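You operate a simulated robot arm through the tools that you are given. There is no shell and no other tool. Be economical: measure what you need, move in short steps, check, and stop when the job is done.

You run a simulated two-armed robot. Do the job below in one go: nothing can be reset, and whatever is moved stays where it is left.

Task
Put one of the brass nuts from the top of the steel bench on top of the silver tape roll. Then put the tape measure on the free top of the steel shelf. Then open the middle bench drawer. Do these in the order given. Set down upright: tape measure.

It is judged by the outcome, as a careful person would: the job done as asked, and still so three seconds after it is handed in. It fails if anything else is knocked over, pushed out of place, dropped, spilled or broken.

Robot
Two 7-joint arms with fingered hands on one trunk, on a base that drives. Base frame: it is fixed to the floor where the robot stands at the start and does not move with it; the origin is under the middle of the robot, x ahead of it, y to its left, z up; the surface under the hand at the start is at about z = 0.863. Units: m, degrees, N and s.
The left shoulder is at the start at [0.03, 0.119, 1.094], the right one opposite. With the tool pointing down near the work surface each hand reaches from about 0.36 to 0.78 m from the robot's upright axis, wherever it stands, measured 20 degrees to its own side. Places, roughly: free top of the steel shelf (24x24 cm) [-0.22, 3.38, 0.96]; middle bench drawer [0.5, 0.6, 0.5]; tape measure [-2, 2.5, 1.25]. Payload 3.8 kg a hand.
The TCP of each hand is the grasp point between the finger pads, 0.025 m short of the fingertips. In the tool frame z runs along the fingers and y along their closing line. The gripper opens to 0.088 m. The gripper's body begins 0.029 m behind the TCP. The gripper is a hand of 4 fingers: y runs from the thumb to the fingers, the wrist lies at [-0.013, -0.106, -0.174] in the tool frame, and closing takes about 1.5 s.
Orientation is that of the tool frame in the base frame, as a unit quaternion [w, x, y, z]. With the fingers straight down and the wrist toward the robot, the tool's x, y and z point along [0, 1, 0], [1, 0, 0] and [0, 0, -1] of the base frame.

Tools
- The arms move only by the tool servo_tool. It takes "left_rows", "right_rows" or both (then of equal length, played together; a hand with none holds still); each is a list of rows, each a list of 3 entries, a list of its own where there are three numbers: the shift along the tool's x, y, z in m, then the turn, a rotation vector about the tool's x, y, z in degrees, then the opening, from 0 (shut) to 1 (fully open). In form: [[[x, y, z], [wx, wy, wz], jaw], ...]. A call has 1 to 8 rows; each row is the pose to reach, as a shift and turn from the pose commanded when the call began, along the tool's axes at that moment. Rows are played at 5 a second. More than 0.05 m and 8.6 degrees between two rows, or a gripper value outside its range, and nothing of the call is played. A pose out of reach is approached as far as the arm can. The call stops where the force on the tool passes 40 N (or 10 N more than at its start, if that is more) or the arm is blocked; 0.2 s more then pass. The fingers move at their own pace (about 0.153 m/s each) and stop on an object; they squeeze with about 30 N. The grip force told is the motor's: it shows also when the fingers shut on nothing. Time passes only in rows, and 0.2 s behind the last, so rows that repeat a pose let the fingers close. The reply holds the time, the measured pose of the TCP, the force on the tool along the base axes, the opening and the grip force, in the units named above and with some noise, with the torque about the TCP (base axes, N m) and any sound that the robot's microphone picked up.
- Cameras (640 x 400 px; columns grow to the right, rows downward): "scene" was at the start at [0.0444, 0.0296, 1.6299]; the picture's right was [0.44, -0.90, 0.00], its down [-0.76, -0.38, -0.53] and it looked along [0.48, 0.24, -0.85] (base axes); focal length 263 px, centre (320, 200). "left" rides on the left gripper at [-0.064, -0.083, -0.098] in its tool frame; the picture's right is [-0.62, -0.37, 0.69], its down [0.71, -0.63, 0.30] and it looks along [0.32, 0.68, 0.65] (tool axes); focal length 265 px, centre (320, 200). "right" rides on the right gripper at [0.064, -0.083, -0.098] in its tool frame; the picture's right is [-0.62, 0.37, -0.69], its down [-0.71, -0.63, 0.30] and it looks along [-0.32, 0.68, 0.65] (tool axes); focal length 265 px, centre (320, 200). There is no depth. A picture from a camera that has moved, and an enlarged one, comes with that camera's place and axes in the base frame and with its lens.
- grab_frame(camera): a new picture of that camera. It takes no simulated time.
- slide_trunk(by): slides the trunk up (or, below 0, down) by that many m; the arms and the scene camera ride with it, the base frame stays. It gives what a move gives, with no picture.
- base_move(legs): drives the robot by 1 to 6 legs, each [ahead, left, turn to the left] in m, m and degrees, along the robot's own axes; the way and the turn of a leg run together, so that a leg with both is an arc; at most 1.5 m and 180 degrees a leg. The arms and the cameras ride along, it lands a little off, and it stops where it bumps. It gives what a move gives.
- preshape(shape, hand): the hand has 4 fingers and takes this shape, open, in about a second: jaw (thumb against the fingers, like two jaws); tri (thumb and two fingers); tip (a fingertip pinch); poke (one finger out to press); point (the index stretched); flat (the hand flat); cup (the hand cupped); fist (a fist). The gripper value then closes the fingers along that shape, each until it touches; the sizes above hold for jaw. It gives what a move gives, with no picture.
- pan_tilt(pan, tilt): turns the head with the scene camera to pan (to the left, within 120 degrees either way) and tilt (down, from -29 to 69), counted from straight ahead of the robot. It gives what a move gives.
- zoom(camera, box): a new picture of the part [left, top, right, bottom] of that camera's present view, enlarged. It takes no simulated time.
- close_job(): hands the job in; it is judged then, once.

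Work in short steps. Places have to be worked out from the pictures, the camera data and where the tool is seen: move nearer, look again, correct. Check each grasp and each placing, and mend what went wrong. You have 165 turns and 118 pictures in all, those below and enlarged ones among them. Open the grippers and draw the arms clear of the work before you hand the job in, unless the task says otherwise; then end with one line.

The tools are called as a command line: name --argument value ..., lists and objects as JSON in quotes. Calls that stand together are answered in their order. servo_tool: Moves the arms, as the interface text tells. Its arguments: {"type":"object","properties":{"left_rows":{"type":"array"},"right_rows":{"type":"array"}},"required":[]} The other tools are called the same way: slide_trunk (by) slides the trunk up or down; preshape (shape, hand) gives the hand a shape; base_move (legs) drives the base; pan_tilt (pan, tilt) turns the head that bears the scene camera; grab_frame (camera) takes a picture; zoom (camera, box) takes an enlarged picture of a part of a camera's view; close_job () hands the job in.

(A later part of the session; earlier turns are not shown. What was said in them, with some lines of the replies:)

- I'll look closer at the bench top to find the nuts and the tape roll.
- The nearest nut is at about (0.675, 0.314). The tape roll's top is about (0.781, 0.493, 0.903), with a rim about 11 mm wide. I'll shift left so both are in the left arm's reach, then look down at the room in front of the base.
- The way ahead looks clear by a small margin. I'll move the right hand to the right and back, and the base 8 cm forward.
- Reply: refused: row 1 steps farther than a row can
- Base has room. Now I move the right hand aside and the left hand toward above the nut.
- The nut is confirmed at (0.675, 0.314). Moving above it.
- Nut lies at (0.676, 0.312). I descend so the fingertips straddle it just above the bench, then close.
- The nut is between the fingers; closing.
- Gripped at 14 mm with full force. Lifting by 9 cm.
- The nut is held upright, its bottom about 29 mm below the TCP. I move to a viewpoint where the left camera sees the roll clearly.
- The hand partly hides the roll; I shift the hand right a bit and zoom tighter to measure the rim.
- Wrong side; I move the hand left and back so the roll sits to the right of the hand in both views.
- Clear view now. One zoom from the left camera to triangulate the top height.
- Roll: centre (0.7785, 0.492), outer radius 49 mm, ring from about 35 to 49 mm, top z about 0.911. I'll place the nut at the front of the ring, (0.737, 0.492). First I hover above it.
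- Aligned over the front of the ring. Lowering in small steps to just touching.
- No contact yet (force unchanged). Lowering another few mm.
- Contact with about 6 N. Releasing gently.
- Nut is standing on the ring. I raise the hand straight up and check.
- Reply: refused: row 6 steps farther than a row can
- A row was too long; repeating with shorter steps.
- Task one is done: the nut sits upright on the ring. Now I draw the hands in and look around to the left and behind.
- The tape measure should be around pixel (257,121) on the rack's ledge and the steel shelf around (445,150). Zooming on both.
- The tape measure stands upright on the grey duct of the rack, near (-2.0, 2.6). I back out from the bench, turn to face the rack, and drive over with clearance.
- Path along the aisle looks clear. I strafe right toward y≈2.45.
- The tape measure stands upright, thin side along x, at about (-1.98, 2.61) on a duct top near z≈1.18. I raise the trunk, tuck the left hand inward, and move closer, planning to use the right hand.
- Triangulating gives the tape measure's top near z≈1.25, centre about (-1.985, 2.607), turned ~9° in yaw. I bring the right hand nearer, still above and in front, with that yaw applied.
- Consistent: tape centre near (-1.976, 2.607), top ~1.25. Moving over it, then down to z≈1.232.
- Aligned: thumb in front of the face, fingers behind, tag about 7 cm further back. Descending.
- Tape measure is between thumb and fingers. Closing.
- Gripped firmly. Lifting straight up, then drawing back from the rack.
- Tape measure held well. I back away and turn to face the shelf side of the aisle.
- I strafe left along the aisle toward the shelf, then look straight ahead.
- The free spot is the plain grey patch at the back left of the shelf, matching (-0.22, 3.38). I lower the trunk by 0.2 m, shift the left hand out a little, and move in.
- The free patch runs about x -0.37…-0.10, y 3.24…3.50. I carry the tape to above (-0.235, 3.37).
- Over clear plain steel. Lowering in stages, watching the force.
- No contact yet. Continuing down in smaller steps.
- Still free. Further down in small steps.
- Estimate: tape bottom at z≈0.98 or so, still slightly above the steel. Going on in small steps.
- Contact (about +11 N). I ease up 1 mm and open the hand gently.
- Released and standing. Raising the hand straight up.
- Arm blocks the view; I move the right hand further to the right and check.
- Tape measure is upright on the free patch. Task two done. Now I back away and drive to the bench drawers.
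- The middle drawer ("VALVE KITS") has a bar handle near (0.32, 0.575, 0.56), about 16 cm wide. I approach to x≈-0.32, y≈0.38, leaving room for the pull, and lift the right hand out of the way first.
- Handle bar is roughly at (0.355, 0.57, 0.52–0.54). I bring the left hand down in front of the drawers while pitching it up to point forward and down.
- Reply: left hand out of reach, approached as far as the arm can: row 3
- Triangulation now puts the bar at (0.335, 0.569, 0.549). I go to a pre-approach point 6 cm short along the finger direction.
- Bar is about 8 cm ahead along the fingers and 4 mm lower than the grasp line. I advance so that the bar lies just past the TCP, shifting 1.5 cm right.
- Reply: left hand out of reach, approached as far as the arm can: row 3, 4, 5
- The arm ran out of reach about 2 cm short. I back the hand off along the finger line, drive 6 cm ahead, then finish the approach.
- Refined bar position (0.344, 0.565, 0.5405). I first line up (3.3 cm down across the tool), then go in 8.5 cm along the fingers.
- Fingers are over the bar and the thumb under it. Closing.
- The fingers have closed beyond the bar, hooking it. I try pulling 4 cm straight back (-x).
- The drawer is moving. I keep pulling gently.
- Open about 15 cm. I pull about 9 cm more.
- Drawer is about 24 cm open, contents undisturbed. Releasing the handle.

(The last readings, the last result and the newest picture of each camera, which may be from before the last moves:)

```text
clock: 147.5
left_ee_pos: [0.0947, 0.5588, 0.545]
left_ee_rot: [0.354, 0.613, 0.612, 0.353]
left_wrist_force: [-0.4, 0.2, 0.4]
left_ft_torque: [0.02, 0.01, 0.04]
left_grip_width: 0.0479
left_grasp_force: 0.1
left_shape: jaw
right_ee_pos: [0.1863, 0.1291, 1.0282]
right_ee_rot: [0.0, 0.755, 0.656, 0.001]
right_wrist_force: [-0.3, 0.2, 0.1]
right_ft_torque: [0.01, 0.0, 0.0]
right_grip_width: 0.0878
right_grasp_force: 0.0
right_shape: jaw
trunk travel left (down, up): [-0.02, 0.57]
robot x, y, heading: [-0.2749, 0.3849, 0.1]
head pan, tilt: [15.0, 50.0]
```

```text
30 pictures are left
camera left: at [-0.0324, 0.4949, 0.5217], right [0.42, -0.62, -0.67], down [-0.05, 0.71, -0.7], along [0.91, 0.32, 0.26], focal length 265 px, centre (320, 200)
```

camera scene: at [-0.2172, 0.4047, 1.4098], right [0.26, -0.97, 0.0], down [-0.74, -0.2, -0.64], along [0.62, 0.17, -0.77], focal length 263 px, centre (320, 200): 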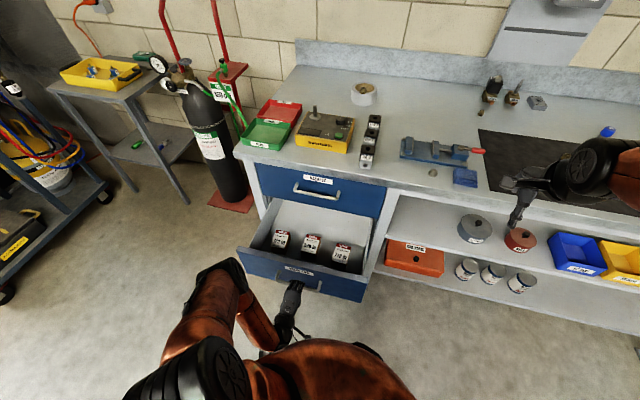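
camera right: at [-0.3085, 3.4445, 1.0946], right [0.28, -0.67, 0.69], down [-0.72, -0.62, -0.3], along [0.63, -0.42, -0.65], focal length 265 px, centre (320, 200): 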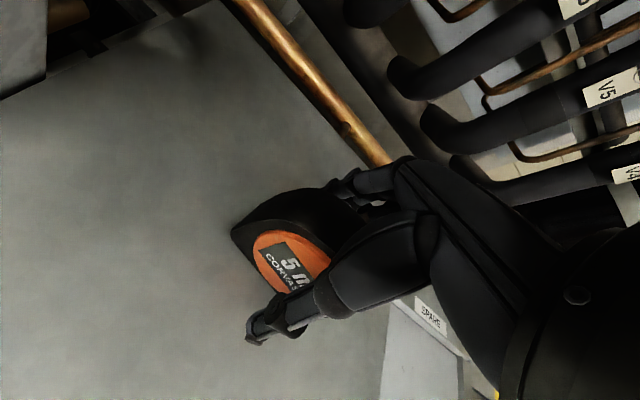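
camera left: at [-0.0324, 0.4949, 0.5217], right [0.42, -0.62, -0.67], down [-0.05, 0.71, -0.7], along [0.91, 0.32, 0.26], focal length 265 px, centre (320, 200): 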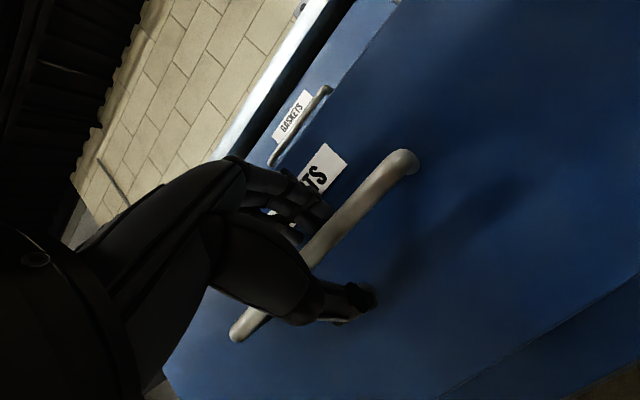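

Fingers are open and free of the bar. I withdraw along the finger line, then drive back.

servo_tool --left_rows '[[[0, 0, -0.012], [0, 0, 0], 0.55], [[0, 0, -0.025], [0, 0, 0], 0.55], [[0, 0, -0.04], [0, 0, 0], 0.55], [[0, 0, -0.05], [0, 0, 0], 0.55]]'

base_move --legs '[[-0.3, 0, 0]]'

pan_tilt --pan 10 --tilt 35

grab_frame --camera "scene"

```text
clock: 148.5
left_ee_pos: [0.05, 0.56, 0.5713]
left_ee_rot: [0.352, 0.613, 0.613, 0.353]
left_wrist_force: [0.1, 0.7, 0.1]
left_ft_torque: [0.03, -0.02, -0.02]
left_grip_width: 0.0477
left_grasp_force: 0.0
left_shape: jaw
right_ee_pos: [0.1863, 0.1299, 1.028]
right_ee_rot: [0.0, 0.756, 0.655, 0.0]
right_wrist_force: [0.5, 0.9, 0.2]
right_ft_torque: [-0.01, -0.01, 0.03]
right_grip_width: 0.0879
right_grasp_force: 0.1
right_shape: jaw
trunk travel left (down, up): [-0.02, 0.57]
robot x, y, heading: [-0.2731, 0.3899, -0.1]
head pan, tilt: [15.0, 50.0]
```

```text
clock: 150.5
left_ee_pos: [-0.2431, 0.5591, 0.571]
left_ee_rot: [0.354, 0.613, 0.612, 0.352]
left_wrist_force: [0.4, -0.5, -0.4]
left_ft_torque: [-0.02, 0.01, 0.01]
left_grip_width: 0.048
left_grasp_force: 0.0
left_shape: jaw
right_ee_pos: [-0.1086, 0.1301, 1.0276]
right_ee_rot: [0.001, 0.755, 0.655, 0.0]
right_wrist_force: [0.1, -0.1, -0.3]
right_ft_torque: [0.02, 0.01, -0.01]
right_grip_width: 0.0877
right_grasp_force: 0.1
right_shape: jaw
trunk travel left (down, up): [-0.02, 0.57]
robot x, y, heading: [-0.5733, 0.3864, -0.3]
head pan, tilt: [15.0, 50.0]
```

```text
clock: 151.2
left_ee_pos: [-0.2421, 0.5583, 0.5708]
left_ee_rot: [0.354, 0.613, 0.612, 0.353]
left_wrist_force: [0.4, -0.1, 0.9]
left_ft_torque: [0.02, -0.05, -0.01]
left_grip_width: 0.0479
left_grasp_force: 0.0
left_shape: jaw
right_ee_pos: [-0.1079, 0.1288, 1.0276]
right_ee_rot: [0.0, 0.756, 0.654, -0.001]
right_wrist_force: [0.8, 0.0, 0.7]
right_ft_torque: [0.02, 0.01, 0.0]
right_grip_width: 0.0878
right_grasp_force: 0.1
right_shape: jaw
trunk travel left (down, up): [-0.02, 0.57]
robot x, y, heading: [-0.5699, 0.3874, -0.5]
head pan, tilt: [10.0, 35.0]
```

```text
29 pictures are left
camera scene: at [-0.5, 0.4001, 1.4315], right [0.17, -0.99, 0.0], down [-0.57, -0.1, -0.82], along [0.81, 0.14, -0.57], focal length 263 px, centre (320, 200)
```

scene: 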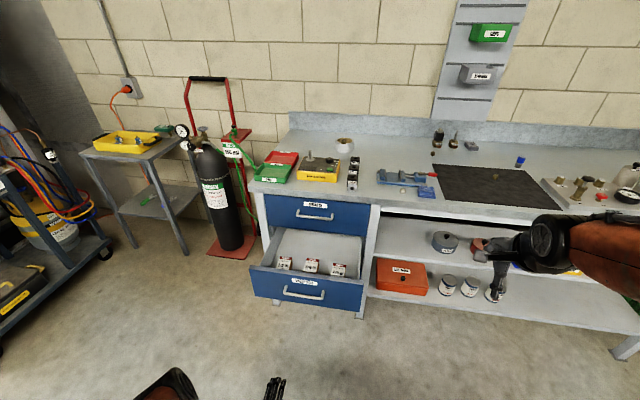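

Drawer stays open. I fully open the left hand and check the nut once more.

servo_tool --left_rows '[[[0, 0, -0.01], [0, 0, 0], 0.8], [[0, 0, -0.02], [0, 0, 0], 1], [[0, 0, -0.02], [0, 0, 0], 1]]'

zoom --camera "scene" --box '[320, 125, 368, 155]'

zoom --camera "scene" --box '[230, 180, 390, 330]'

```text
clock: 152.1
left_ee_pos: [-0.2607, 0.5592, 0.5806]
left_ee_rot: [0.354, 0.614, 0.611, 0.353]
left_wrist_force: [-0.5, -0.4, -0.8]
left_ft_torque: [-0.01, 0.0, 0.01]
left_grip_width: 0.0881
left_grasp_force: 0.0
left_shape: jaw
right_ee_pos: [-0.1082, 0.1292, 1.0273]
right_ee_rot: [0.0, 0.756, 0.655, 0.0]
right_wrist_force: [0.9, -0.1, -0.5]
right_ft_torque: [-0.02, -0.02, 0.0]
right_grip_width: 0.0875
right_grasp_force: 0.0
right_shape: jaw
trunk travel left (down, up): [-0.02, 0.57]
robot x, y, heading: [-0.569, 0.3864, -0.1]
head pan, tilt: [10.0, 35.0]
```

```text
13.33 times, centred on (344, 140) of scene
camera zoom: at [-0.4999, 0.4001, 1.4316], right [0.17, -0.99, 0.0], down [-0.57, -0.1, -0.82], along [0.81, 0.14, -0.57], focal length 3508 px, centre (0, 1000)
```

zoom: 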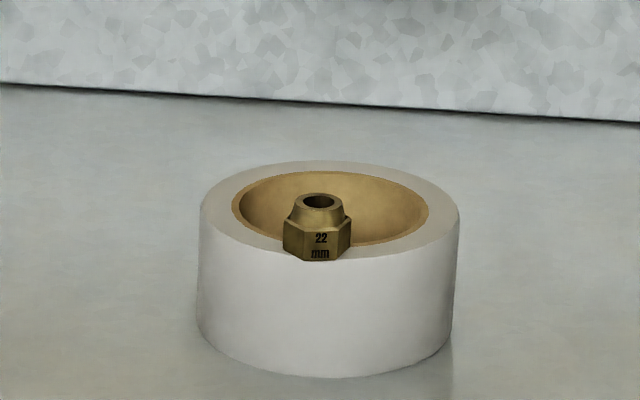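

```text
2.67 times, centred on (310, 255) of scene
camera zoom: at [-0.4999, 0.4001, 1.4316], right [0.17, -0.99, 0.0], down [-0.57, -0.1, -0.82], along [0.81, 0.14, -0.57], focal length 702 px, centre (347, 53)
```

zoom: 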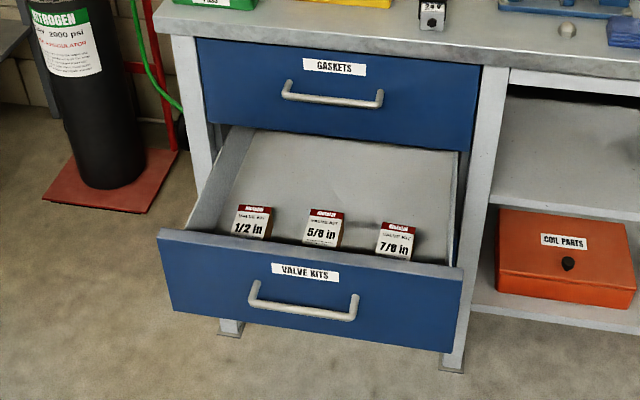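

The nut sits upright on the tape roll, the tape measure was last seen upright on the shelf, and the middle drawer is open. Both hands are open and clear, so I hand the job in.

close_job

```text
The job is handed in.
```

The job is handed in: one brass nut is standing on the silver tape roll, the tape measure is upright on the free top of the steel shelf, and the middle bench drawer is open about 24 cm.
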